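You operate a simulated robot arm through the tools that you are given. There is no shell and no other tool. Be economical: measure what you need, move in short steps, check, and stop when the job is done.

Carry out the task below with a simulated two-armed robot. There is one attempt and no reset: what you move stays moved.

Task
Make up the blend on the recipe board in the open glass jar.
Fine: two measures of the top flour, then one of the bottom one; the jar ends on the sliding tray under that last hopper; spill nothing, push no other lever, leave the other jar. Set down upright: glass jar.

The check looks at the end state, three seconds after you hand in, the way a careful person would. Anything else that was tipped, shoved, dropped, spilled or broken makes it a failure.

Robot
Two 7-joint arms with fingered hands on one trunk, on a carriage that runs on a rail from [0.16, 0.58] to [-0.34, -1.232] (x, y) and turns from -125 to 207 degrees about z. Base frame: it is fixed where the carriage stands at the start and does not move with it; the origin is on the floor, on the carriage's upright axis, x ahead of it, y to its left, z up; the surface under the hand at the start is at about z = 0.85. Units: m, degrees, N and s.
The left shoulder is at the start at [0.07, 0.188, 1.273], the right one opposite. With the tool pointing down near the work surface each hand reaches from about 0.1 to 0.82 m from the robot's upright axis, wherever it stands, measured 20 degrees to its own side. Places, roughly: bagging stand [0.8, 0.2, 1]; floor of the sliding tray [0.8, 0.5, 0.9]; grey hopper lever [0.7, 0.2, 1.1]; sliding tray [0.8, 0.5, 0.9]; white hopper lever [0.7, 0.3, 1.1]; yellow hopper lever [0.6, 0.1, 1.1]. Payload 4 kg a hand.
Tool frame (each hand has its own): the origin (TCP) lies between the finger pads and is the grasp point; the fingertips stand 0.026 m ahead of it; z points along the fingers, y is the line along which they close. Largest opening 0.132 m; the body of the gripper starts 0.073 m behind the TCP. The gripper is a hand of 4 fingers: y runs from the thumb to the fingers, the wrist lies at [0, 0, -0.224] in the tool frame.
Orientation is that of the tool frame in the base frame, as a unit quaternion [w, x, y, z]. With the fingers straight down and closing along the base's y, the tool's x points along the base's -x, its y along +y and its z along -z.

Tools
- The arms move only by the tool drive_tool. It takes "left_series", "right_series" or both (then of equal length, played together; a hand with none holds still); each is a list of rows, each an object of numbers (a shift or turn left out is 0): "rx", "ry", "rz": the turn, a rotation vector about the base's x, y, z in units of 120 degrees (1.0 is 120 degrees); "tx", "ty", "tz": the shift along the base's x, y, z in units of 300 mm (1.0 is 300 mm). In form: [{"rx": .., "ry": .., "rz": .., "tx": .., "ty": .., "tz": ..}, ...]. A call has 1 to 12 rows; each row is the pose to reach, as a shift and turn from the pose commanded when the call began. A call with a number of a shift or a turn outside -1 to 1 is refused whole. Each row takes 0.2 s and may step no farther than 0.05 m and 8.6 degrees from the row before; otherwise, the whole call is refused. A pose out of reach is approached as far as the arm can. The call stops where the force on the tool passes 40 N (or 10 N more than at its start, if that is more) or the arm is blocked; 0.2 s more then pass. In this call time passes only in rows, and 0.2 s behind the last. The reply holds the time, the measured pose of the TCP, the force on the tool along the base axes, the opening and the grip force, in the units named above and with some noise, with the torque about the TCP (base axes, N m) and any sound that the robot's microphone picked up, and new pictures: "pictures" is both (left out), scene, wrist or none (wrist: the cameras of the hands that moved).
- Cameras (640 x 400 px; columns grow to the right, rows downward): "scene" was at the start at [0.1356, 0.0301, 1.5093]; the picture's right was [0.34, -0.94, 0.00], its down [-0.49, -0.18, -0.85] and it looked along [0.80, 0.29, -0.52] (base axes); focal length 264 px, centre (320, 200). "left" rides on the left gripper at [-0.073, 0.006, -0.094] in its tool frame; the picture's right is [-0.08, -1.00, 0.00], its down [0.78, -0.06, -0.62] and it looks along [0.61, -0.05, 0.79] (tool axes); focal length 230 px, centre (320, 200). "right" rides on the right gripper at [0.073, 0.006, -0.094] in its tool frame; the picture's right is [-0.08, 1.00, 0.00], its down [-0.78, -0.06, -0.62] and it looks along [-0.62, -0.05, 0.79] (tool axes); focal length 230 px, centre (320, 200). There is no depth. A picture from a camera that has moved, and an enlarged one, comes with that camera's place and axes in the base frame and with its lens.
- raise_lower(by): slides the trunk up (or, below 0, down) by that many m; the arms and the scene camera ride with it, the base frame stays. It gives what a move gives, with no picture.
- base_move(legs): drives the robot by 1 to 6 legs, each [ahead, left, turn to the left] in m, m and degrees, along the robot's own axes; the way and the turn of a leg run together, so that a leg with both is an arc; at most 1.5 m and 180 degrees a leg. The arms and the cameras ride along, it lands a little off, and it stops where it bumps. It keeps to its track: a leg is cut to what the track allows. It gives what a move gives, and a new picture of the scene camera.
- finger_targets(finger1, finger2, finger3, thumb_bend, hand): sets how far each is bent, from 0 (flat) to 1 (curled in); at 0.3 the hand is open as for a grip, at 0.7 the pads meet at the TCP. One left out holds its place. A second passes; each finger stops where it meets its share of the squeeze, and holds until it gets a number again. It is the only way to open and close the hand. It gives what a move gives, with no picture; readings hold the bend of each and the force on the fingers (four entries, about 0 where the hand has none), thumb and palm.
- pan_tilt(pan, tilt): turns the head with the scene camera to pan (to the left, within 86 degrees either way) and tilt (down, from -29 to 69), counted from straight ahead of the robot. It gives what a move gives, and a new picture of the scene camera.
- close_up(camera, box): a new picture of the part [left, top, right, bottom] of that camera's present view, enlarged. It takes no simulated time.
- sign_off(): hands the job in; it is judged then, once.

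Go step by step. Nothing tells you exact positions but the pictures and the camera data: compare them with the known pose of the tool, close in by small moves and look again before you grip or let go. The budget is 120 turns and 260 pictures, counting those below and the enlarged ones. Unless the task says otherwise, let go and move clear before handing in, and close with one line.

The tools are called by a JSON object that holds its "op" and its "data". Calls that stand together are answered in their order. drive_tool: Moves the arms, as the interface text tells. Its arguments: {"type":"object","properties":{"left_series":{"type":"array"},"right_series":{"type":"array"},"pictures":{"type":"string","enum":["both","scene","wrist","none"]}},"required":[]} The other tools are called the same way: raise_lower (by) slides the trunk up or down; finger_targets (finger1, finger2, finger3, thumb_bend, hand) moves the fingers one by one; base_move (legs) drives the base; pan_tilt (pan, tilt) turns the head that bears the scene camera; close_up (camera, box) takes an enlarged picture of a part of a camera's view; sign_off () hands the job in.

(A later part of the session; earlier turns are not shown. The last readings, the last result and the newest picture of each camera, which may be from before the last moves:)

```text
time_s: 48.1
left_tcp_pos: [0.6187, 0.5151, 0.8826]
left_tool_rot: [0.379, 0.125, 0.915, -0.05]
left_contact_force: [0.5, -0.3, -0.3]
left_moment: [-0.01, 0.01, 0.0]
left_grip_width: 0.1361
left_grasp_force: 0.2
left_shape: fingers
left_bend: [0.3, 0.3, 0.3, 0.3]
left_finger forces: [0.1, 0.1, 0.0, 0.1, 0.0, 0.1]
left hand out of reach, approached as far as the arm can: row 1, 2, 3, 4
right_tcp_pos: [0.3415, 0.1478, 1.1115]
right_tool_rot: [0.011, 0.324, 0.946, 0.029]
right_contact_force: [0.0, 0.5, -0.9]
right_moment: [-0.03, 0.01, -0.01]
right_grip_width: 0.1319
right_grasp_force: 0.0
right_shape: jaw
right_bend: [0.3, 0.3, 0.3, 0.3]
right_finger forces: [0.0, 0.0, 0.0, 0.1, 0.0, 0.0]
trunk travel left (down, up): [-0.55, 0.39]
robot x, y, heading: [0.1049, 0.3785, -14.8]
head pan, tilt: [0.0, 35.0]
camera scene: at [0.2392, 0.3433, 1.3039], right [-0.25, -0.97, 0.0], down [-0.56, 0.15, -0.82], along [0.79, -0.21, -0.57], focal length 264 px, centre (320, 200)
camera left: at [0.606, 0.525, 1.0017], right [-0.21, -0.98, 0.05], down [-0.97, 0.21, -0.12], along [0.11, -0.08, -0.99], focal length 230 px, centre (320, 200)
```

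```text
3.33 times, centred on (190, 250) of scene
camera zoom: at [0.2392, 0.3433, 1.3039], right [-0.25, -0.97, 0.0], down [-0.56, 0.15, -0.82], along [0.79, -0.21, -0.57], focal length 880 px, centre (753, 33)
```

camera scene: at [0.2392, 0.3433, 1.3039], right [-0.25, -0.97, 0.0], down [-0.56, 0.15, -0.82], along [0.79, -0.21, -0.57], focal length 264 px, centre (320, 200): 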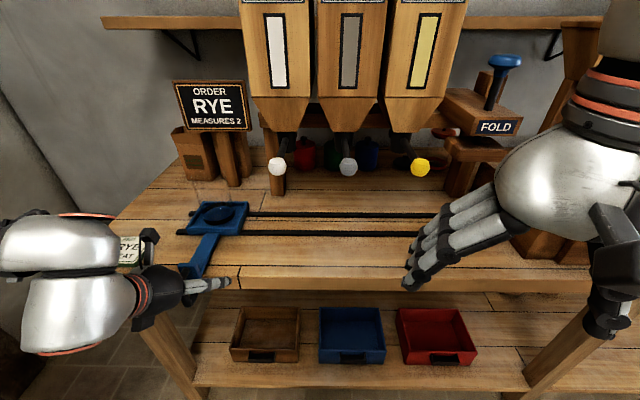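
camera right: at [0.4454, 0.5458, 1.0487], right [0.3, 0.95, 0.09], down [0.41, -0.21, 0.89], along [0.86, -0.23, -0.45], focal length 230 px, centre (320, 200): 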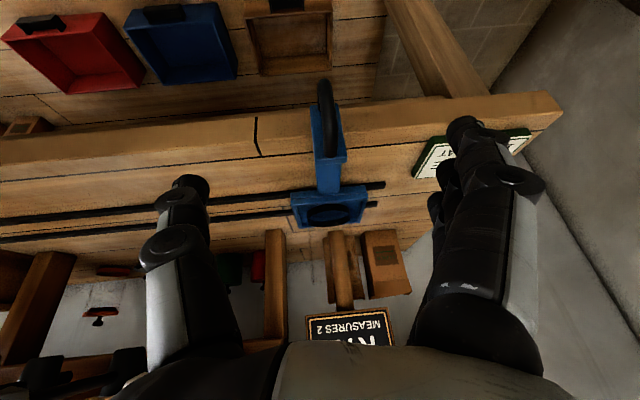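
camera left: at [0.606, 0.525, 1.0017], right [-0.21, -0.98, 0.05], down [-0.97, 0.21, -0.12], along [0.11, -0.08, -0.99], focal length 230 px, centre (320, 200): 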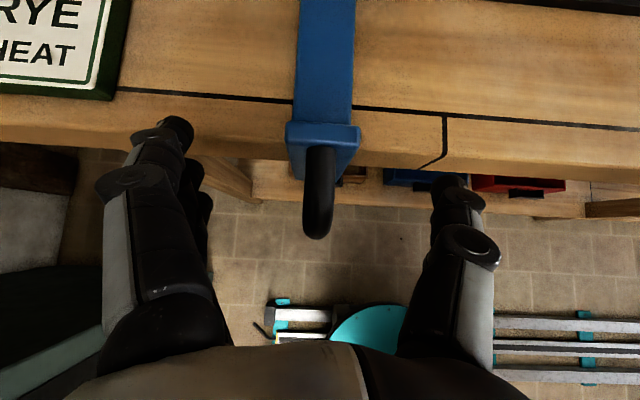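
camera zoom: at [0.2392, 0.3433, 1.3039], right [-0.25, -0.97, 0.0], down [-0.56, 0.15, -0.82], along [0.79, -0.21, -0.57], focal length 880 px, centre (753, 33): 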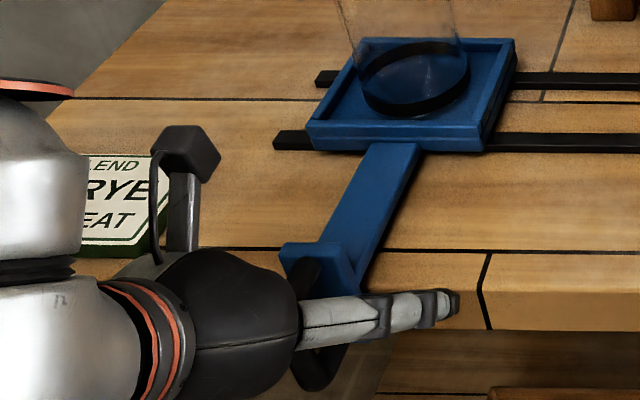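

The bar sits right at the grasp point. Closing gently on it.

{"op": "finger_targets", "data": {"hand": "left", "finger1": 0.6, "finger2": 0.6, "finger3": 0.6, "thumb_bend": 0.6}}

{"op": "close_up", "data": {"camera": "left", "box": [0, 0, 640, 400]}}

```text
time_s: 49.1
left_tcp_pos: [0.6187, 0.5158, 0.8827]
left_tool_rot: [0.378, 0.125, 0.916, -0.05]
left_contact_force: [0.4, 1.3, 0.0]
left_moment: [0.0, -0.02, 0.02]
left_grip_width: 0.0415
left_grasp_force: 0.1
left_shape: fingers
left_bend: [0.59, 0.6, 0.6, 0.6]
left_finger forces: [1.0, 0.1, 0.0, 0.0, 0.0, 0.1]
right_tcp_pos: [0.3399, 0.1481, 1.1122]
right_tool_rot: [0.013, 0.323, 0.946, 0.029]
right_contact_force: [-1.2, -0.6, -0.3]
right_moment: [0.02, 0.02, -0.02]
right_grip_width: 0.132
right_grasp_force: 0.1
right_shape: jaw
right_bend: [0.3, 0.3, 0.3, 0.3]
right_finger forces: [0.0, 0.0, 0.1, 0.0, 0.0, 0.0]
trunk travel left (down, up): [-0.55, 0.39]
robot x, y, heading: [0.1027, 0.3784, -14.6]
head pan, tilt: [0.0, 35.0]
```

```text
1.00 times, centred on (320, 200) of left (not enlarged: the box is as wide or as high as the picture)
camera zoom: at [0.6059, 0.5252, 1.0013], right [-0.21, -0.98, 0.05], down [-0.97, 0.21, -0.12], along [0.1, -0.08, -0.99], focal length 230 px, centre (320, 200)
```

zoom: 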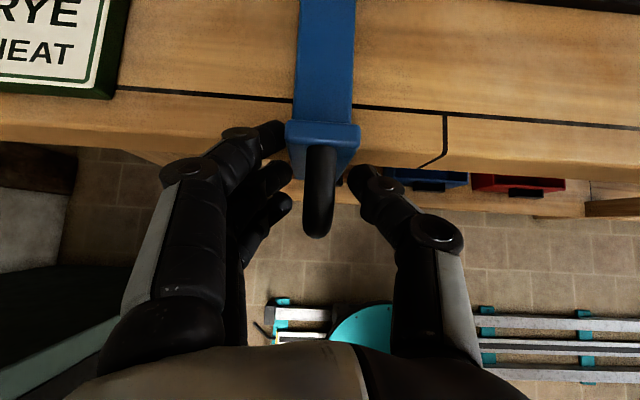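

{"op": "finger_targets", "data": {"hand": "left", "finger2": 0.66, "finger3": 0.66, "thumb_bend": 0.66}}

```text
time_s: 50.1
left_tcp_pos: [0.6196, 0.515, 0.8825]
left_tool_rot: [0.378, 0.125, 0.916, -0.051]
left_contact_force: [1.5, 1.0, -0.9]
left_moment: [0.04, -0.02, 0.03]
left_grip_width: 0.0324
left_grasp_force: 1.3
left_shape: fingers
left_bend: [0.59, 0.64, 0.66, 0.66]
left_finger forces: [0.4, 1.6, 0.0, 0.0, 0.0, 0.0]
right_tcp_pos: [0.3416, 0.1492, 1.1111]
right_tool_rot: [0.013, 0.323, 0.946, 0.03]
right_contact_force: [0.5, -0.3, 0.2]
right_moment: [-0.01, 0.02, 0.0]
right_grip_width: 0.1319
right_grasp_force: 0.0
right_shape: jaw
right_bend: [0.3, 0.3, 0.3, 0.3]
right_finger forces: [0.0, 0.0, 0.0, 0.0, 0.0, 0.0]
trunk travel left (down, up): [-0.55, 0.39]
robot x, y, heading: [0.1073, 0.3793, -14.5]
head pan, tilt: [0.0, 35.0]
```

Handle enclosed. Slide the tray a first 6 cm along the rails, slowly.

{"op": "drive_tool", "data": {"left_series": [{"tx": -0.009, "ty": -0.032}, {"tx": -0.018, "ty": -0.064}, {"tx": -0.027, "ty": -0.096}, {"tx": -0.036, "ty": -0.128}, {"tx": -0.045, "ty": -0.16}, {"tx": -0.053, "ty": -0.193}]}}

```text
time_s: 51.5
left_tcp_pos: [0.6033, 0.4579, 0.8843]
left_tool_rot: [0.38, 0.125, 0.915, -0.051]
left_contact_force: [-6.7, 1.8, -2.0]
left_moment: [0.02, 0.17, 0.02]
left_grip_width: 0.0324
left_grasp_force: 4.1
left_shape: fingers
left_bend: [0.6, 0.64, 0.66, 0.66]
left_finger forces: [0.1, 4.8, 0.1, 0.0, 3.6, 0.0]
right_tcp_pos: [0.341, 0.1478, 1.1111]
right_tool_rot: [0.011, 0.323, 0.946, 0.03]
right_contact_force: [0.3, -0.4, 0.3]
right_moment: [0.0, -0.03, -0.01]
right_grip_width: 0.132
right_grasp_force: 0.1
right_shape: jaw
right_bend: [0.3, 0.3, 0.3, 0.3]
right_finger forces: [0.0, 0.0, 0.0, 0.0, 0.1, 0.1]
trunk travel left (down, up): [-0.55, 0.39]
robot x, y, heading: [0.1077, 0.3786, -15.1]
head pan, tilt: [0.0, 35.0]
camera scene: at [0.2384, 0.3433, 1.3039], right [-0.25, -0.97, 0.0], down [-0.55, 0.15, -0.82], along [0.79, -0.21, -0.57], focal length 264 px, centre (320, 200)
camera left: at [0.5912, 0.4681, 1.0036], right [-0.21, -0.98, 0.05], down [-0.97, 0.21, -0.12], along [0.1, -0.08, -0.99], focal length 230 px, centre (320, 200)
```

scene: 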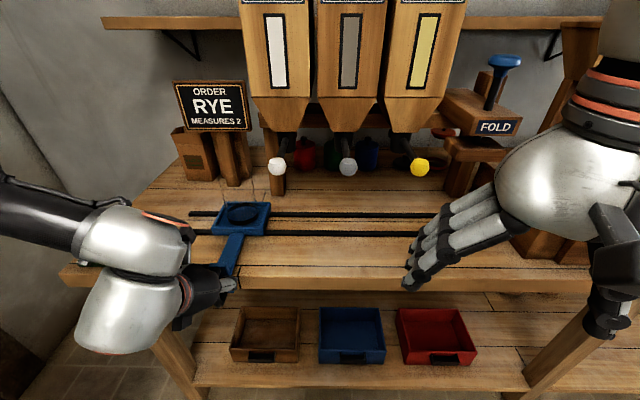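
left: 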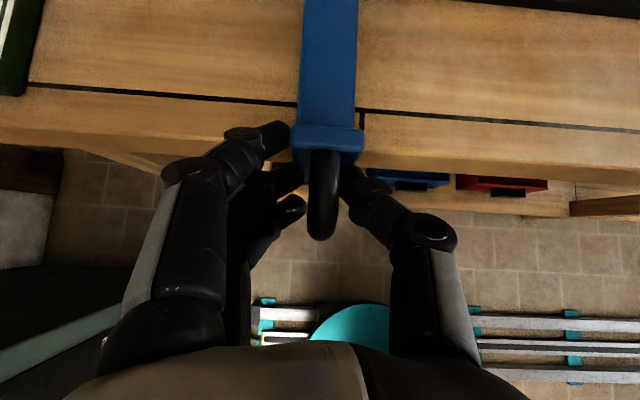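

The tray slides freely and the jar rides along. Rye needs about 0.308 m total travel; continuing 0.2 m, moving the right hand out of the way at the same time.

{"op": "drive_tool", "data": {"left_series": [{"tx": -0.0152, "ty": -0.0536}, {"tx": -0.0303, "ty": -0.1072}, {"tx": -0.0455, "ty": -0.1608}, {"tx": -0.0606, "ty": -0.2144}, {"tx": -0.0758, "ty": -0.268}, {"tx": -0.091, "ty": -0.3216}, {"tx": -0.106, "ty": -0.3752}, {"tx": -0.121, "ty": -0.4288}, {"tx": -0.1364, "ty": -0.4824}, {"tx": -0.1515, "ty": -0.536}, {"tx": -0.1667, "ty": -0.59}, {"tx": -0.182, "ty": -0.643}], "right_series": [{"tx": -0.014, "ty": -0.05}, {"tx": -0.028, "ty": -0.1}, {"tx": -0.042, "ty": -0.15}, {"tx": -0.056, "ty": -0.2}, {"tx": -0.07, "ty": -0.25}, {"tx": -0.084, "ty": -0.3}, {"tx": -0.098, "ty": -0.35}, {"tx": -0.112, "ty": -0.4}, {"tx": -0.126, "ty": -0.45}, {"tx": -0.14, "ty": -0.5}, {"tx": -0.15, "ty": -0.55}, {"tx": -0.16, "ty": -0.58}], "pictures": "scene"}}

```text
time_s: 53.0
left_tcp_pos: [0.588, 0.3981, 0.8982]
left_tool_rot: [0.373, 0.128, 0.917, -0.049]
left_contact_force: [-14.4, 3.2, 1.4]
left_moment: [0.06, 0.22, 0.03]
left_grip_width: 0.0324
left_grasp_force: 9.5
left_shape: fingers
left_bend: [0.6, 0.66, 0.66, 0.66]
left_finger forces: [0.0, 9.7, 0.0, 0.0, 9.3, 0.1]
left hand out of reach, approached as far as the arm can: row 4, 5, 6, 7
right_tcp_pos: [0.3137, 0.054, 1.1131]
right_tool_rot: [0.012, 0.323, 0.946, 0.031]
right_contact_force: [-0.7, -0.3, 0.1]
right_moment: [0.0, -0.01, -0.01]
right_grip_width: 0.1321
right_grasp_force: 0.2
right_shape: jaw
right_bend: [0.3, 0.3, 0.3, 0.3]
right_finger forces: [0.0, 0.0, 0.0, 0.0, 0.0, 0.0]
trunk travel left (down, up): [-0.55, 0.39]
robot x, y, heading: [0.1057, 0.3814, -14.8]
head pan, tilt: [0.0, 35.0]
stopped in row 7 (left hand): the force on the tool passed its limit at 47 N (the readings are from after the stop); the commanded pose is now the measured one
camera scene: at [0.2374, 0.3434, 1.3045], right [-0.25, -0.97, 0.0], down [-0.55, 0.14, -0.82], along [0.79, -0.21, -0.57], focal length 264 px, centre (320, 200)
```

scene: 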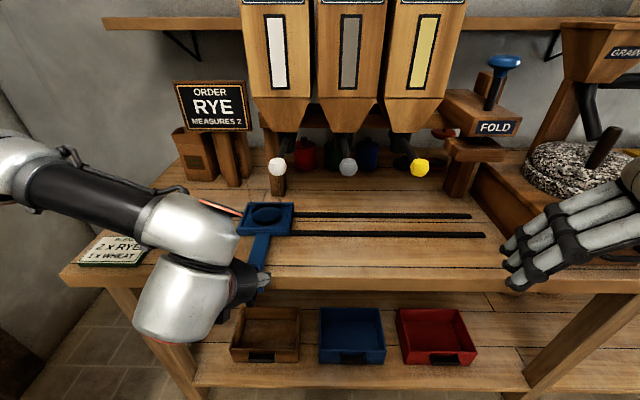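

The arm met its inner limit. Since the carriage track runs parallel to the rails, I'll keep the hand on the handle and slide with the base instead. First relax the fingers.

{"op": "finger_targets", "data": {"hand": "left", "finger1": 0.58, "finger2": 0.6, "finger3": 0.6, "thumb_bend": 0.6}}

{"op": "close_up", "data": {"camera": "left", "box": [0, 0, 640, 400]}}

{"op": "close_up", "data": {"camera": "scene", "box": [170, 110, 450, 310]}}

```text
time_s: 54.0
left_tcp_pos: [0.5876, 0.3998, 0.8975]
left_tool_rot: [0.374, 0.127, 0.917, -0.05]
left_contact_force: [-19.8, 6.5, 0.1]
left_moment: [0.1, 0.31, -0.4]
left_grip_width: 0.0384
left_grasp_force: 10.1
left_shape: fingers
left_bend: [0.57, 0.6, 0.6, 0.63]
left_finger forces: [0.1, 0.0, 0.0, 0.1, 21.4, 0.0]
right_tcp_pos: [0.3139, 0.0543, 1.1134]
right_tool_rot: [0.013, 0.323, 0.946, 0.03]
right_contact_force: [0.0, 1.0, 0.2]
right_moment: [-0.01, -0.03, 0.01]
right_grip_width: 0.1321
right_grasp_force: 0.0
right_shape: jaw
right_bend: [0.3, 0.3, 0.3, 0.3]
right_finger forces: [0.0, 0.1, 0.0, 0.0, 0.0, 0.0]
trunk travel left (down, up): [-0.55, 0.39]
robot x, y, heading: [0.1074, 0.3761, -14.7]
head pan, tilt: [0.0, 35.0]
```

```text
1.00 times, centred on (320, 200) of left (not enlarged: the box is as wide or as high as the picture)
camera zoom: at [0.5767, 0.4084, 1.0176], right [-0.22, -0.97, 0.05], down [-0.97, 0.21, -0.11], along [0.1, -0.07, -0.99], focal length 230 px, centre (320, 200)
```

zoom: 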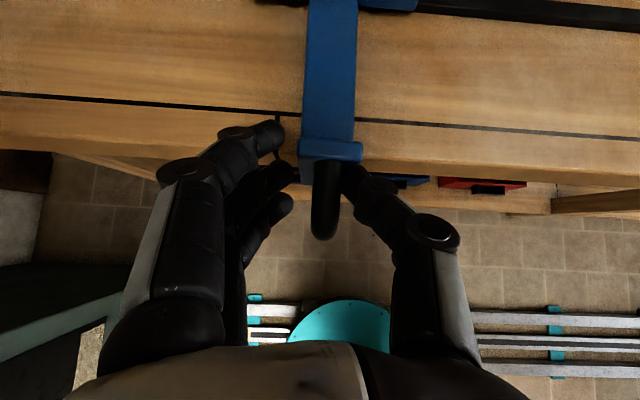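

```text
2.00 times, centred on (310, 210) of scene
camera zoom: at [0.2362, 0.3447, 1.3042], right [-0.25, -0.97, 0.0], down [-0.55, 0.14, -0.82], along [0.79, -0.21, -0.57], focal length 528 px, centre (340, 180)
```

zoom: 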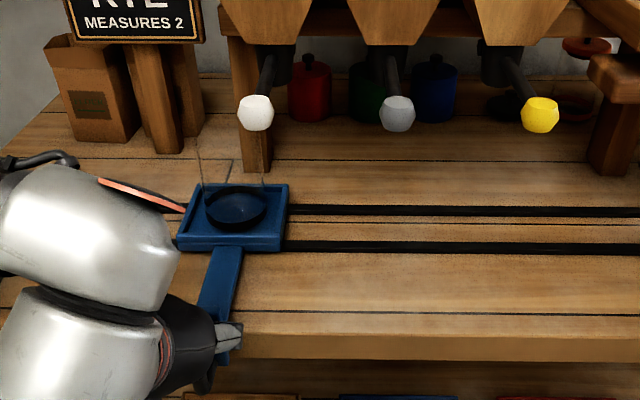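

The thumb tip presses the plate. I'll open the thumb and push with the fingers by moving the base.

{"op": "finger_targets", "data": {"hand": "left", "finger1": 0.55, "thumb_bend": 0.45}}

{"op": "base_move", "data": {"legs": [[0, -0.05, 0]]}}

{"op": "close_up", "data": {"camera": "left", "box": [0, 0, 640, 400]}}

```text
time_s: 55.0
left_tcp_pos: [0.5872, 0.3978, 0.8988]
left_tool_rot: [0.376, 0.127, 0.917, -0.05]
left_contact_force: [-22.4, 6.3, 7.3]
left_moment: [-0.25, 0.31, -1.19]
left_grip_width: 0.0733
left_grasp_force: 12.9
left_shape: fingers
left_bend: [0.55, 0.6, 0.6, 0.45]
left_finger forces: [0.0, 0.0, 0.1, 0.1, 25.9, 0.1]
right_tcp_pos: [0.3107, 0.0542, 1.1132]
right_tool_rot: [0.014, 0.322, 0.946, 0.029]
right_contact_force: [0.3, -1.0, 0.2]
right_moment: [0.0, 0.02, -0.02]
right_grip_width: 0.1319
right_grasp_force: 0.0
right_shape: jaw
right_bend: [0.3, 0.3, 0.3, 0.3]
right_finger forces: [0.0, 0.0, 0.0, 0.0, 0.1, 0.0]
trunk travel left (down, up): [-0.55, 0.39]
robot x, y, heading: [0.1033, 0.3793, -14.6]
head pan, tilt: [0.0, 35.0]
```

```text
time_s: 56.0
left_tcp_pos: [0.5744, 0.3523, 0.8992]
left_tool_rot: [0.375, 0.125, 0.917, -0.05]
left_contact_force: [-23.3, 9.5, 8.3]
left_moment: [-0.3, 0.29, -1.12]
left_grip_width: 0.069
left_grasp_force: 12.4
left_shape: fingers
left_bend: [0.55, 0.6, 0.6, 0.46]
left_finger forces: [0.0, 0.1, 0.0, 0.0, 24.7, 0.0]
right_tcp_pos: [0.2983, 0.0072, 1.1133]
right_tool_rot: [0.014, 0.322, 0.946, 0.03]
right_contact_force: [0.6, 0.1, -0.8]
right_moment: [0.03, 0.01, 0.04]
right_grip_width: 0.132
right_grasp_force: 0.1
right_shape: jaw
right_bend: [0.3, 0.3, 0.3, 0.3]
right_finger forces: [0.0, 0.0, 0.1, 0.0, 0.0, 0.1]
trunk travel left (down, up): [-0.55, 0.39]
robot x, y, heading: [0.089, 0.3322, -14.5]
head pan, tilt: [0.0, 35.0]
camera scene: at [0.2219, 0.2978, 1.3045], right [-0.25, -0.97, 0.0], down [-0.55, 0.14, -0.82], along [0.8, -0.21, -0.57], focal length 264 px, centre (320, 200)
```

scene: 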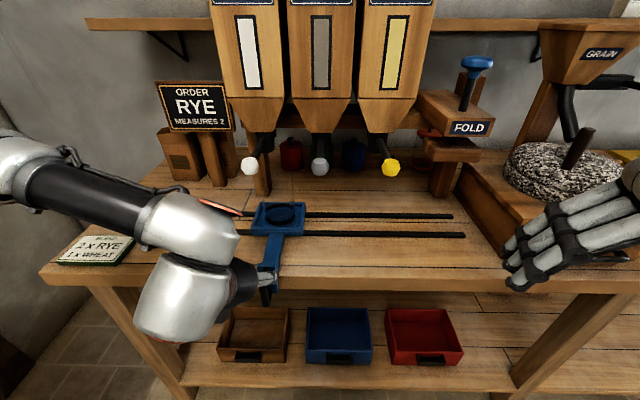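

```text
1.00 times, centred on (320, 200) of left (not enlarged: the box is as wide or as high as the picture)
camera zoom: at [0.5628, 0.362, 1.0183], right [-0.21, -0.98, 0.05], down [-0.97, 0.21, -0.11], along [0.1, -0.07, -0.99], focal length 230 px, centre (320, 200)
```

zoom: 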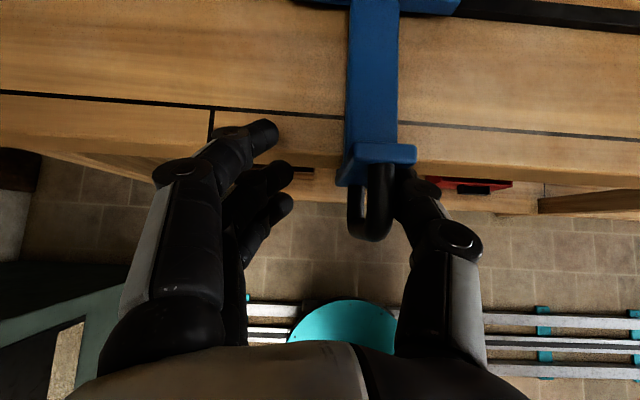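

Thumb tip still rests on the plate's face; open it fully so it slides off sideways.

{"op": "finger_targets", "data": {"hand": "left", "thumb_bend": 0.25}}

{"op": "close_up", "data": {"camera": "left", "box": [0, 0, 640, 400]}}

```text
time_s: 57.0
left_tcp_pos: [0.5771, 0.3504, 0.8986]
left_tool_rot: [0.375, 0.125, 0.917, -0.048]
left_contact_force: [-0.1, 0.1, 0.5]
left_moment: [0.01, 0.01, 0.01]
left_grip_width: 0.1008
left_grasp_force: 0.1
left_shape: fingers
left_bend: [0.55, 0.6, 0.6, 0.25]
left_finger forces: [0.0, 0.0, 0.1, 0.1, 0.2, 0.1]
right_tcp_pos: [0.3022, 0.0049, 1.1116]
right_tool_rot: [0.012, 0.322, 0.946, 0.03]
right_contact_force: [0.4, 0.3, -0.1]
right_moment: [0.0, -0.02, 0.03]
right_grip_width: 0.1321
right_grasp_force: 0.0
right_shape: jaw
right_bend: [0.3, 0.3, 0.3, 0.3]
right_finger forces: [0.1, 0.0, 0.0, 0.0, 0.1, 0.1]
trunk travel left (down, up): [-0.55, 0.39]
robot x, y, heading: [0.0876, 0.3288, -14.4]
head pan, tilt: [0.0, 35.0]
```

```text
1.00 times, centred on (320, 200) of left (not enlarged: the box is as wide or as high as the picture)
camera zoom: at [0.5654, 0.3601, 1.0169], right [-0.21, -0.98, 0.05], down [-0.97, 0.21, -0.11], along [0.1, -0.07, -0.99], focal length 230 px, centre (320, 200)
```

zoom: 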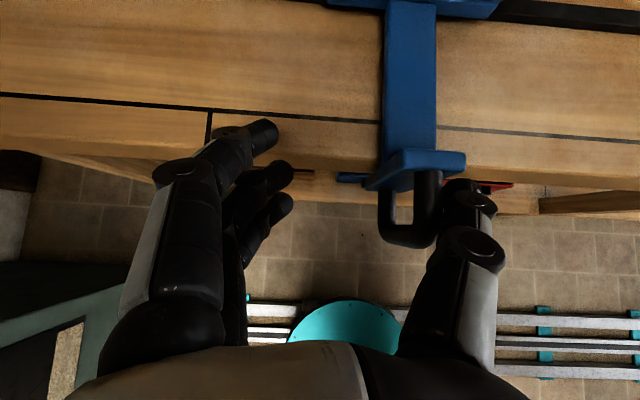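

Free now. Measure where the tray is relative to the spouts.

{"op": "close_up", "data": {"camera": "scene", "box": [210, 110, 450, 270]}}

```text
2.50 times, centred on (330, 190) of scene
camera zoom: at [0.2253, 0.2952, 1.3039], right [-0.25, -0.97, 0.0], down [-0.56, 0.14, -0.82], along [0.79, -0.21, -0.57], focal length 660 px, centre (295, 225)
```

zoom: 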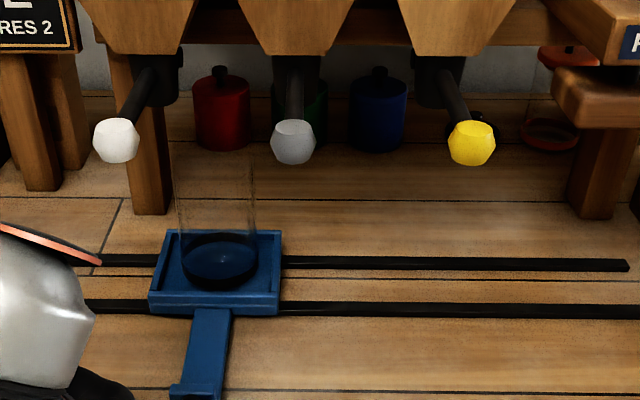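

The rye spout is in the image's centre column; the jar needs about 7.6 cm more. Push on with the base (gap ≈5.5 cm first).

{"op": "base_move", "data": {"legs": [[0, -0.09, 0]]}}

{"op": "close_up", "data": {"camera": "scene", "box": [170, 110, 410, 270]}}

{"op": "close_up", "data": {"camera": "left", "box": [0, 0, 640, 400]}}

```text
time_s: 58.1
left_tcp_pos: [0.5532, 0.2614, 0.8974]
left_tool_rot: [0.374, 0.126, 0.917, -0.049]
left_contact_force: [0.1, 0.3, 0.1]
left_moment: [0.01, -0.01, 0.0]
left_grip_width: 0.1013
left_grasp_force: 0.0
left_shape: fingers
left_bend: [0.55, 0.6, 0.6, 0.25]
left_finger forces: [0.0, 0.0, 0.0, 0.0, 0.0, 0.1]
right_tcp_pos: [0.2749, -0.0836, 1.1123]
right_tool_rot: [0.012, 0.323, 0.946, 0.029]
right_contact_force: [0.2, 0.7, 0.7]
right_moment: [0.0, 0.0, 0.01]
right_grip_width: 0.132
right_grasp_force: 0.1
right_shape: jaw
right_bend: [0.3, 0.3, 0.3, 0.3]
right_finger forces: [0.1, 0.0, 0.1, 0.0, 0.1, 0.0]
trunk travel left (down, up): [-0.55, 0.39]
robot x, y, heading: [0.0639, 0.243, -14.5]
head pan, tilt: [0.0, 35.0]
camera scene: at [0.201, 0.2063, 1.3039], right [-0.25, -0.97, 0.0], down [-0.55, 0.14, -0.82], along [0.79, -0.21, -0.57], focal length 264 px, centre (320, 200)
```

scene: 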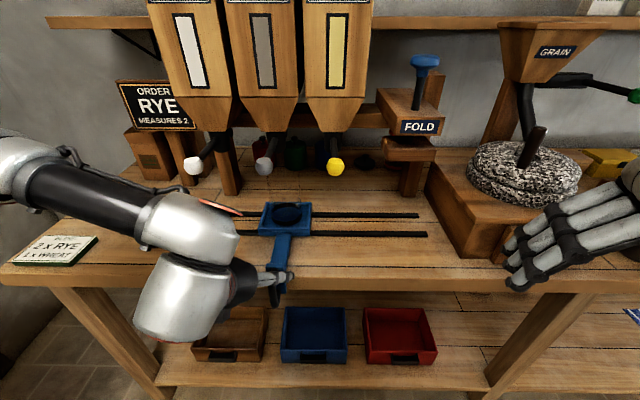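

```text
2.50 times, centred on (290, 190) of scene
camera zoom: at [0.201, 0.2063, 1.3039], right [-0.25, -0.97, 0.0], down [-0.55, 0.14, -0.82], along [0.79, -0.21, -0.57], focal length 660 px, centre (395, 225)
```

zoom: 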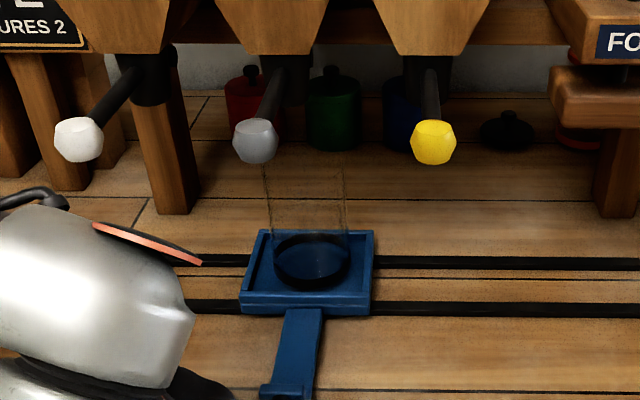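

```text
1.00 times, centred on (320, 200) of left (not enlarged: the box is as wide or as high as the picture)
camera zoom: at [0.5412, 0.2702, 1.0167], right [-0.21, -0.98, 0.05], down [-0.97, 0.21, -0.11], along [0.09, -0.07, -0.99], focal length 230 px, centre (320, 200)
```

zoom: 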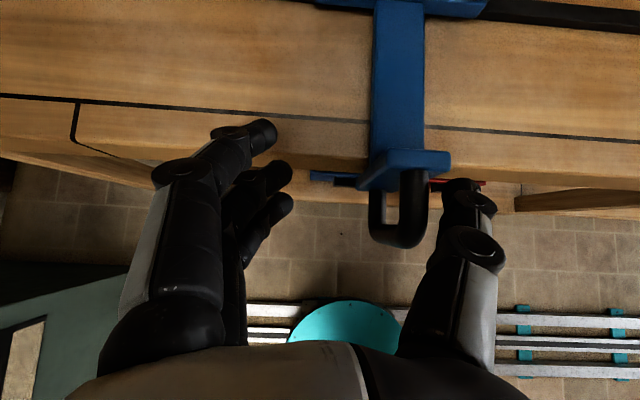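

The tray coasted along and the jar now looks almost exactly under the rye spout. Zoom to verify alignment.

{"op": "close_up", "data": {"camera": "scene", "box": [230, 120, 330, 240]}}

```text
3.33 times, centred on (280, 180) of scene
camera zoom: at [0.201, 0.2063, 1.3039], right [-0.25, -0.97, 0.0], down [-0.55, 0.14, -0.82], along [0.79, -0.21, -0.57], focal length 880 px, centre (453, 267)
```

zoom: 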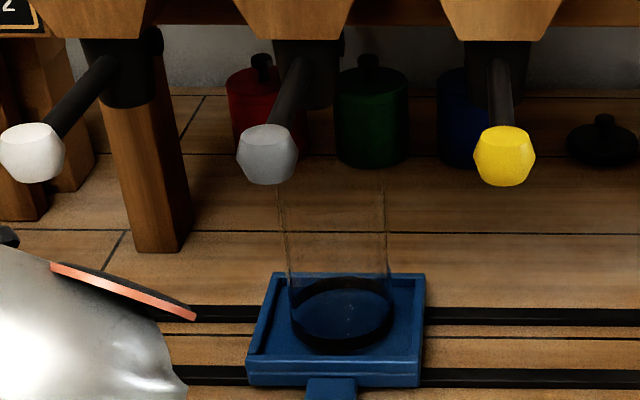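

Jar is ~1 cm past the rye spout. I'll nudge it back with the thumb by a slow arm motion.

{"op": "drive_tool", "data": {"left_series": [{"tx": 0.004, "ty": 0.016}, {"tx": 0.009, "ty": 0.032}, {"tx": 0.013, "ty": 0.048}, {"tx": 0.018, "ty": 0.064}], "pictures": "wrist"}}

{"op": "close_up", "data": {"camera": "scene", "box": [230, 120, 330, 240]}}

```text
time_s: 59.1
left_tcp_pos: [0.5571, 0.2795, 0.8996]
left_tool_rot: [0.375, 0.126, 0.917, -0.049]
left_contact_force: [-0.4, -1.2, 0.3]
left_moment: [-0.02, 0.01, 0.02]
left_grip_width: 0.1028
left_grasp_force: 1.2
left_shape: fingers
left_bend: [0.55, 0.6, 0.6, 0.24]
left_finger forces: [0.0, 0.1, 0.1, 0.1, 1.8, 0.1]
right_tcp_pos: [0.2773, -0.0853, 1.1108]
right_tool_rot: [0.013, 0.322, 0.946, 0.029]
right_contact_force: [0.0, -0.4, -0.8]
right_moment: [0.0, 0.04, -0.03]
right_grip_width: 0.1321
right_grasp_force: 0.0
right_shape: jaw
right_bend: [0.3, 0.3, 0.3, 0.3]
right_finger forces: [0.0, 0.1, 0.0, 0.1, 0.0, 0.1]
trunk travel left (down, up): [-0.55, 0.39]
robot x, y, heading: [0.0685, 0.24, -14.5]
head pan, tilt: [0.0, 35.0]
camera left: at [0.5464, 0.2886, 1.0174], right [-0.21, -0.98, 0.05], down [-0.97, 0.21, -0.11], along [0.1, -0.07, -0.99], focal length 230 px, centre (320, 200)
```

left: 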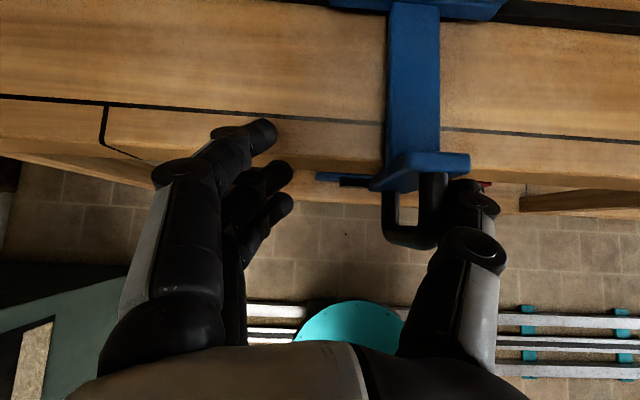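

```text
3.33 times, centred on (280, 180) of scene
camera zoom: at [0.2008, 0.2053, 1.3039], right [-0.25, -0.97, 0.0], down [-0.55, 0.15, -0.82], along [0.79, -0.21, -0.57], focal length 880 px, centre (453, 267)
```

zoom: 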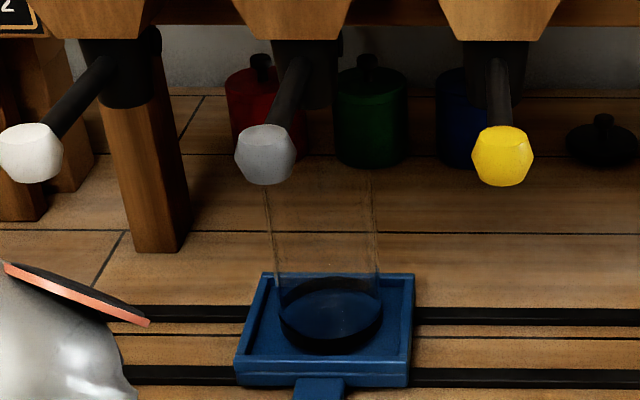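

Jar is within ~2 mm of the rye spout along the rails and ~1 cm in depth, well inside the jar mouth. Now lift the left hand off the handle, close its fingers to a point and bring it above the grey knob.

{"op": "drive_tool", "data": {"left_series": [{"tx": -0.005, "ty": -0.005, "tz": 0.06}, {"tx": -0.005, "ty": -0.005, "tz": 0.15}, {"tx": -0.005, "ty": -0.005, "tz": 0.25}], "pictures": "wrist"}}

{"op": "finger_targets", "data": {"hand": "left", "finger1": 0.68, "finger2": 0.68, "finger3": 0.68, "thumb_bend": 0.66}}

```text
time_s: 59.9
left_tcp_pos: [0.5567, 0.2786, 0.974]
left_tool_rot: [0.373, 0.126, 0.918, -0.049]
left_contact_force: [0.1, -0.2, -0.1]
left_moment: [0.03, -0.01, 0.03]
left_grip_width: 0.1015
left_grasp_force: 0.1
left_shape: fingers
left_bend: [0.55, 0.6, 0.6, 0.25]
left_finger forces: [0.0, 0.0, 0.0, 0.1, 0.1, 0.0]
right_tcp_pos: [0.276, -0.084, 1.1122]
right_tool_rot: [0.012, 0.324, 0.946, 0.028]
right_contact_force: [0.4, 0.6, 0.0]
right_moment: [0.0, -0.01, 0.0]
right_grip_width: 0.1321
right_grasp_force: 0.0
right_shape: jaw
right_bend: [0.3, 0.3, 0.3, 0.3]
right_finger forces: [0.1, 0.0, 0.0, 0.1, 0.0, 0.0]
trunk travel left (down, up): [-0.55, 0.39]
robot x, y, heading: [0.0678, 0.2409, -14.5]
head pan, tilt: [0.0, 35.0]
camera left: at [0.5455, 0.2883, 1.0917], right [-0.21, -0.98, 0.05], down [-0.97, 0.21, -0.11], along [0.09, -0.07, -0.99], focal length 230 px, centre (320, 200)
```

left: 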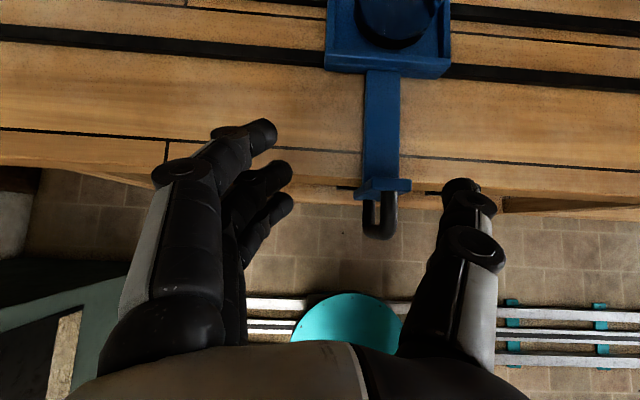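

```text
time_s: 60.9
left_tcp_pos: [0.5576, 0.2797, 0.9719]
left_tool_rot: [0.374, 0.127, 0.917, -0.049]
left_contact_force: [0.1, -0.1, 0.3]
left_moment: [-0.03, -0.05, 0.02]
left_grip_width: 0.0209
left_grasp_force: 0.2
left_shape: fingers
left_bend: [0.68, 0.68, 0.68, 0.66]
left_finger forces: [0.0, 0.1, 0.0, 0.0, 0.0, 0.0]
right_tcp_pos: [0.2771, -0.0839, 1.1131]
right_tool_rot: [0.011, 0.323, 0.946, 0.029]
right_contact_force: [-0.8, -0.3, -1.0]
right_moment: [-0.02, -0.01, 0.01]
right_grip_width: 0.1319
right_grasp_force: 0.0
right_shape: jaw
right_bend: [0.3, 0.3, 0.3, 0.3]
right_finger forces: [0.1, 0.0, 0.1, 0.1, 0.1, 0.0]
trunk travel left (down, up): [-0.55, 0.39]
robot x, y, heading: [0.0655, 0.2391, -14.6]
head pan, tilt: [0.0, 35.0]
```

Raise the trunk by 0.2 m – the hand rises straight up to just above knob height, between the two knobs and clear in front of them.

{"op": "raise_lower", "data": {"by": 0.2}}

{"op": "drive_tool", "data": {"left_series": [{"tx": 0.02, "ty": -0.06, "tz": 0.02}, {"tx": 0.04, "ty": -0.13, "tz": 0.03}, {"tx": 0.06, "ty": -0.2, "tz": 0.03}, {"tx": 0.08, "ty": -0.257, "tz": 0.03}]}}

{"op": "close_up", "data": {"camera": "scene", "box": [220, 160, 380, 280]}}

```text
time_s: 63.1
left_tcp_pos: [0.5578, 0.2792, 1.171]
left_tool_rot: [0.374, 0.126, 0.918, -0.048]
left_contact_force: [-0.2, 0.8, 0.0]
left_moment: [-0.03, 0.05, -0.02]
left_grip_width: 0.0209
left_grasp_force: 0.1
left_shape: fingers
left_bend: [0.68, 0.68, 0.68, 0.66]
left_finger forces: [0.1, 0.0, 0.0, 0.0, 0.0, 0.0]
right_tcp_pos: [0.2764, -0.0852, 1.3123]
right_tool_rot: [0.012, 0.323, 0.946, 0.03]
right_contact_force: [0.4, 0.3, -0.7]
right_moment: [0.0, 0.02, 0.0]
right_grip_width: 0.1318
right_grasp_force: 0.1
right_shape: jaw
right_bend: [0.3, 0.3, 0.3, 0.3]
right_finger forces: [0.0, 0.0, 0.0, 0.0, 0.0, 0.0]
trunk travel left (down, up): [-0.75, 0.19]
robot x, y, heading: [0.0671, 0.2405, -14.5]
head pan, tilt: [0.0, 35.0]
```

```text
time_s: 64.1
left_tcp_pos: [0.5778, 0.2232, 1.1805]
left_tool_rot: [0.375, 0.126, 0.917, -0.05]
left_contact_force: [-0.1, -0.2, 0.4]
left_moment: [0.0, -0.02, 0.03]
left_grip_width: 0.0208
left_grasp_force: 0.1
left_shape: fingers
left_bend: [0.68, 0.68, 0.68, 0.66]
left_finger forces: [0.0, 0.0, 0.1, 0.1, 0.1, 0.0]
left hand out of reach, approached as far as the arm can: row 3, 4
right_tcp_pos: [0.2761, -0.0837, 1.3127]
right_tool_rot: [0.012, 0.323, 0.946, 0.029]
right_contact_force: [0.3, 0.1, -0.1]
right_moment: [-0.02, -0.02, 0.02]
right_grip_width: 0.1319
right_grasp_force: 0.1
right_shape: jaw
right_bend: [0.3, 0.3, 0.3, 0.3]
right_finger forces: [0.0, 0.1, 0.0, 0.1, 0.0, 0.0]
trunk travel left (down, up): [-0.75, 0.19]
robot x, y, heading: [0.0664, 0.2425, -14.8]
head pan, tilt: [0.0, 35.0]
camera scene: at [0.2004, 0.2059, 1.504], right [-0.25, -0.97, 0.0], down [-0.55, 0.14, -0.82], along [0.79, -0.21, -0.57], focal length 264 px, centre (320, 200)
camera left: at [0.5665, 0.232, 1.2993], right [-0.22, -0.97, 0.05], down [-0.97, 0.21, -0.11], along [0.09, -0.07, -0.99], focal length 230 px, centre (320, 200)
```

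scene: 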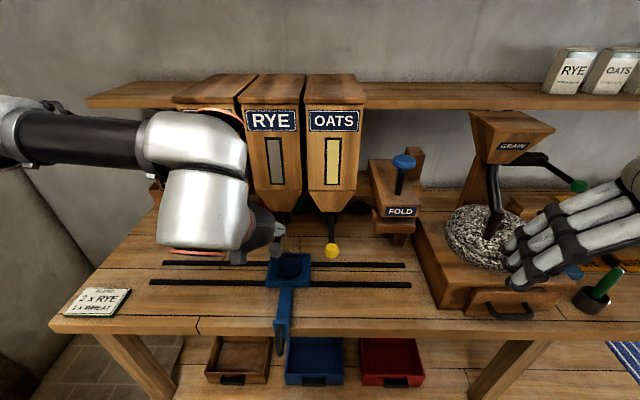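
left: 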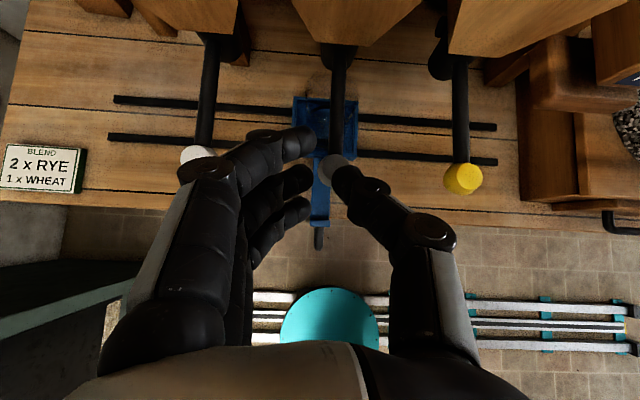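

```text
3.33 times, centred on (300, 220) of scene
camera zoom: at [0.2004, 0.2059, 1.504], right [-0.25, -0.97, 0.0], down [-0.55, 0.14, -0.82], along [0.79, -0.21, -0.57], focal length 880 px, centre (387, 133)
```

zoom: 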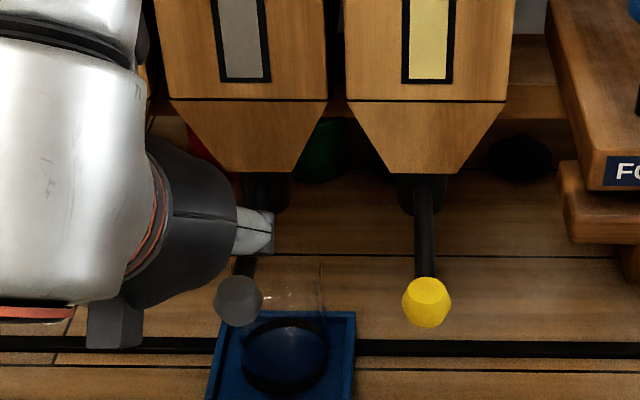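

The wrist view shows the grey knob just ahead of the closed fingertips. I'll shift the base 2.5 cm right (arm is at its limit sideways), then centre over the knob.

{"op": "base_move", "data": {"legs": [[0, -0.03, 0]]}}

{"op": "close_up", "data": {"camera": "left", "box": [160, 60, 480, 260]}}

```text
time_s: 64.9
left_tcp_pos: [0.5731, 0.2008, 1.1785]
left_tool_rot: [0.374, 0.126, 0.917, -0.054]
left_contact_force: [0.2, 0.5, -1.3]
left_moment: [-0.01, 0.04, -0.08]
left_grip_width: 0.0209
left_grasp_force: 0.0
left_shape: fingers
left_bend: [0.68, 0.68, 0.68, 0.66]
left_finger forces: [0.0, 0.0, 0.1, 0.0, 0.0, 0.1]
right_tcp_pos: [0.2718, -0.1049, 1.3142]
right_tool_rot: [0.012, 0.322, 0.946, 0.026]
right_contact_force: [-0.1, -0.1, -0.7]
right_moment: [-0.04, 0.05, 0.0]
right_grip_width: 0.1322
right_grasp_force: 0.0
right_shape: jaw
right_bend: [0.3, 0.3, 0.3, 0.3]
right_finger forces: [0.0, 0.0, 0.0, 0.0, 0.0, 0.0]
trunk travel left (down, up): [-0.75, 0.19]
robot x, y, heading: [0.0585, 0.2148, -14.4]
head pan, tilt: [0.0, 35.0]
camera scene: at [0.1957, 0.1852, 1.5038], right [-0.25, -0.97, 0.01], down [-0.56, 0.14, -0.82], along [0.79, -0.21, -0.57], focal length 264 px, centre (320, 200)
```

scene: 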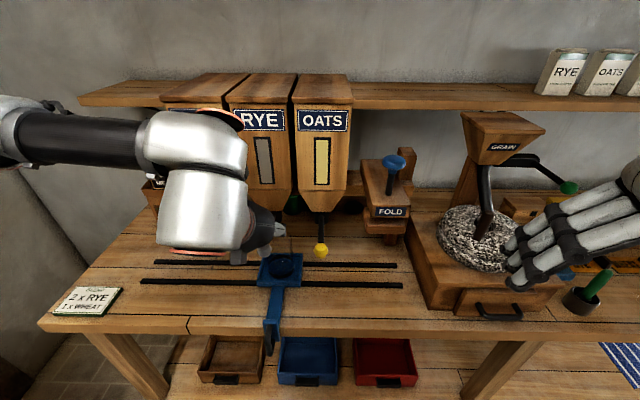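

```text
2.00 times, centred on (320, 160) of left
camera zoom: at [0.5613, 0.2106, 1.2981], right [-0.22, -0.97, 0.06], down [-0.97, 0.21, -0.11], along [0.09, -0.08, -0.99], focal length 460 px, centre (320, 280)
```

zoom: 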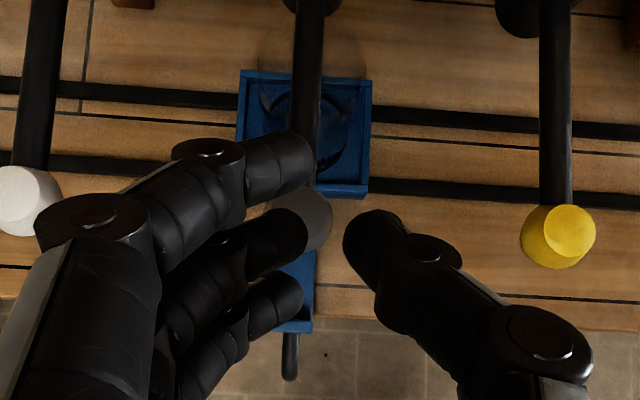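

Fingers need ~1 cm more sideways and 1.4 cm forward to sit on the knob. Adjust.

{"op": "drive_tool", "data": {"left_series": [{"tx": 0.036, "ty": -0.043}], "pictures": "none"}}

{"op": "close_up", "data": {"camera": "left", "box": [160, 60, 480, 260]}}

```text
time_s: 65.3
left_tcp_pos: [0.5762, 0.1909, 1.1831]
left_tool_rot: [0.374, 0.127, 0.917, -0.05]
left_contact_force: [0.5, -0.5, 0.2]
left_moment: [0.01, -0.04, 0.01]
left_grip_width: 0.0208
left_grasp_force: 0.0
left_shape: fingers
left_bend: [0.68, 0.68, 0.68, 0.66]
left_finger forces: [0.0, 0.2, 0.0, 0.0, 0.0, 0.1]
left hand out of reach, approached as far as the arm can: row 1
right_tcp_pos: [0.2689, -0.1133, 1.3117]
right_tool_rot: [0.013, 0.323, 0.946, 0.03]
right_contact_force: [0.4, -0.1, 0.0]
right_moment: [0.02, 0.0, -0.01]
right_grip_width: 0.1318
right_grasp_force: 0.1
right_shape: jaw
right_bend: [0.3, 0.3, 0.3, 0.3]
right_finger forces: [0.0, 0.0, 0.0, 0.0, 0.0, 0.1]
trunk travel left (down, up): [-0.75, 0.19]
robot x, y, heading: [0.0605, 0.21, -14.7]
head pan, tilt: [0.0, 35.0]
```

```text
2.00 times, centred on (320, 160) of left
camera zoom: at [0.5659, 0.1999, 1.3019], right [-0.22, -0.98, 0.05], down [-0.97, 0.21, -0.11], along [0.09, -0.07, -0.99], focal length 460 px, centre (320, 280)
```

zoom: 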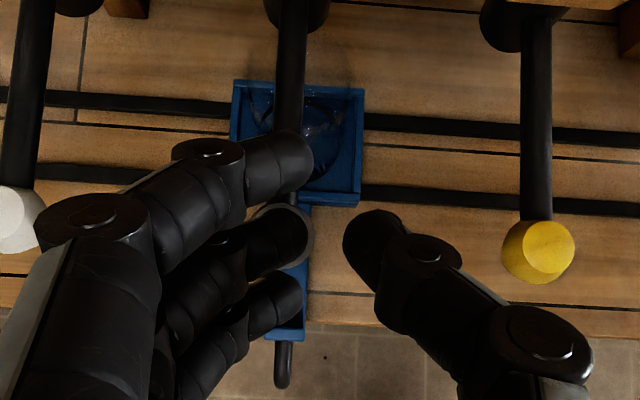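

Finger 2 is over the knob. Lower the trunk 2.5 cm to near contact, then look.

{"op": "raise_lower", "data": {"by": -0.025}}

{"op": "drive_tool", "data": {"left_series": [{"tx": 0.027, "ty": -0.007}], "pictures": "wrist"}}

{"op": "close_up", "data": {"camera": "scene", "box": [220, 200, 340, 290]}}

```text
time_s: 66.0
left_tcp_pos: [0.5768, 0.1924, 1.1594]
left_tool_rot: [0.374, 0.126, 0.918, -0.05]
left_contact_force: [0.1, -0.2, -0.4]
left_moment: [-0.03, 0.0, -0.01]
left_grip_width: 0.0206
left_grasp_force: 0.1
left_shape: fingers
left_bend: [0.68, 0.68, 0.68, 0.66]
left_finger forces: [0.1, 0.1, 0.0, 0.0, 0.0, 0.0]
right_tcp_pos: [0.2688, -0.1105, 1.2857]
right_tool_rot: [0.012, 0.323, 0.946, 0.028]
right_contact_force: [0.6, -0.4, 0.0]
right_moment: [-0.03, 0.05, -0.01]
right_grip_width: 0.1321
right_grasp_force: 0.0
right_shape: jaw
right_bend: [0.3, 0.3, 0.3, 0.3]
right_finger forces: [0.0, 0.0, 0.0, 0.0, 0.0, 0.0]
trunk travel left (down, up): [-0.725, 0.215]
robot x, y, heading: [0.0553, 0.211, -14.5]
head pan, tilt: [0.0, 35.0]
```

```text
time_s: 66.4
left_tcp_pos: [0.5847, 0.1893, 1.1575]
left_tool_rot: [0.374, 0.127, 0.917, -0.05]
left_contact_force: [-0.3, 0.6, 0.3]
left_moment: [-0.04, 0.01, 0.0]
left_grip_width: 0.0207
left_grasp_force: 0.0
left_shape: fingers
left_bend: [0.68, 0.68, 0.68, 0.66]
left_finger forces: [0.0, 0.1, 0.1, 0.1, 0.0, 0.0]
right_tcp_pos: [0.2707, -0.114, 1.2866]
right_tool_rot: [0.012, 0.323, 0.946, 0.029]
right_contact_force: [0.1, -1.0, 0.1]
right_moment: [0.01, -0.02, 0.02]
right_grip_width: 0.1318
right_grasp_force: 0.0
right_shape: jaw
right_bend: [0.3, 0.3, 0.3, 0.3]
right_finger forces: [0.0, 0.0, 0.1, 0.0, 0.0, 0.0]
trunk travel left (down, up): [-0.725, 0.215]
robot x, y, heading: [0.0583, 0.2117, -14.5]
head pan, tilt: [0.0, 35.0]
camera left: at [0.5741, 0.1986, 1.2768], right [-0.22, -0.98, 0.05], down [-0.97, 0.21, -0.11], along [0.09, -0.07, -0.99], focal length 230 px, centre (320, 200)
```

left: 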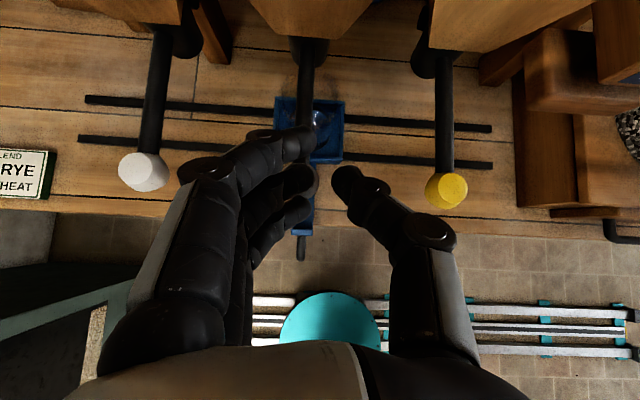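

```text
4.44 times, centred on (280, 245) of scene
camera zoom: at [0.1937, 0.1765, 1.4788], right [-0.25, -0.97, 0.0], down [-0.56, 0.15, -0.82], along [0.79, -0.21, -0.57], focal length 1173 px, centre (498, 0)
```

zoom: 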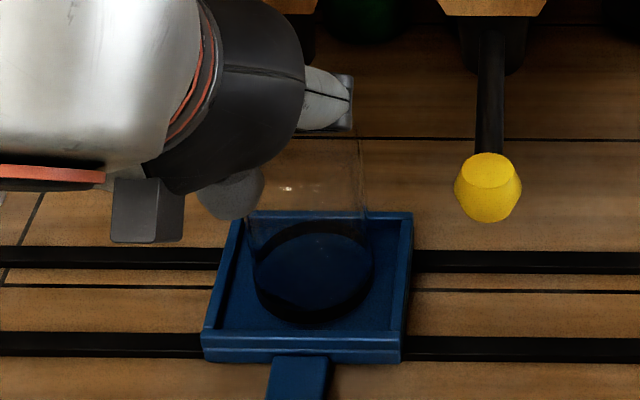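

Now press down slowly, watching force and sound.

{"op": "drive_tool", "data": {"left_series": [{"tz": -0.02}, {"tz": -0.04}, {"tz": -0.06}, {"tz": -0.08}, {"tz": -0.1}], "pictures": "wrist"}}

```text
time_s: 67.6
left_tcp_pos: [0.5864, 0.193, 1.1277]
left_tool_rot: [0.373, 0.127, 0.917, -0.052]
left_contact_force: [-0.8, 0.3, 1.1]
left_moment: [0.01, 0.04, -0.01]
left_grip_width: 0.0209
left_grasp_force: 0.2
left_shape: fingers
left_bend: [0.68, 0.68, 0.69, 0.66]
left_finger forces: [0.1, 0.0, 1.0, 0.0, 0.0, 0.0]
left hand out of reach, approached as far as the arm can: row 4, 5
right_tcp_pos: [0.269, -0.1122, 1.2872]
right_tool_rot: [0.011, 0.323, 0.946, 0.029]
right_contact_force: [0.7, -0.3, -0.4]
right_moment: [-0.01, -0.01, -0.02]
right_grip_width: 0.1316
right_grasp_force: 0.0
right_shape: jaw
right_bend: [0.3, 0.3, 0.3, 0.3]
right_finger forces: [0.1, 0.0, 0.1, 0.0, 0.1, 0.0]
trunk travel left (down, up): [-0.725, 0.215]
robot x, y, heading: [0.0566, 0.2138, -14.4]
head pan, tilt: [0.0, 35.0]
camera left: at [0.5759, 0.2037, 1.2468], right [-0.22, -0.97, 0.05], down [-0.97, 0.21, -0.11], along [0.09, -0.08, -0.99], focal length 230 px, centre (320, 200)
```

left: 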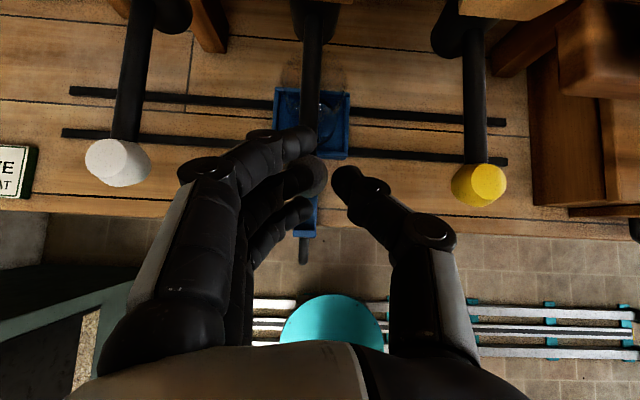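

{"op": "close_up", "data": {"camera": "left", "box": [220, 90, 420, 240]}}

{"op": "close_up", "data": {"camera": "scene", "box": [220, 200, 340, 290]}}

```text
2.67 times, centred on (320, 165) of left
camera zoom: at [0.5759, 0.2037, 1.2468], right [-0.22, -0.97, 0.05], down [-0.97, 0.21, -0.11], along [0.09, -0.08, -0.99], focal length 614 px, centre (320, 293)
```

zoom: 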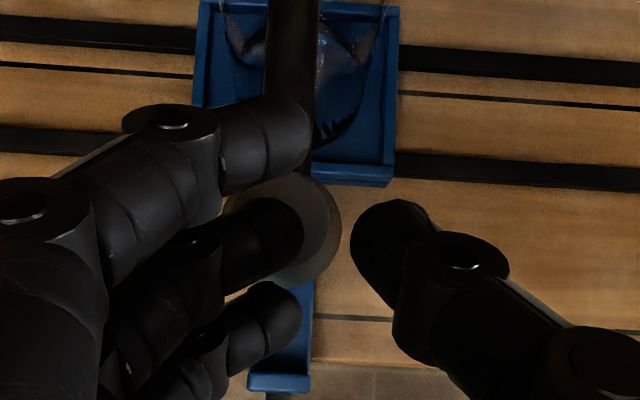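

```text
4.44 times, centred on (280, 245) of scene
camera zoom: at [0.1929, 0.1773, 1.4789], right [-0.25, -0.97, 0.0], down [-0.55, 0.14, -0.82], along [0.79, -0.21, -0.57], focal length 1173 px, centre (498, 0)
```

zoom: 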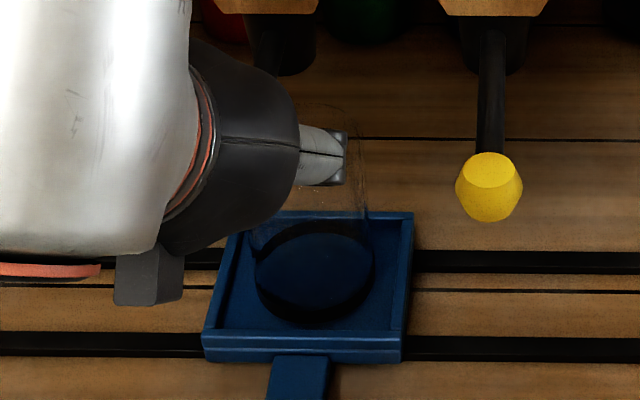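

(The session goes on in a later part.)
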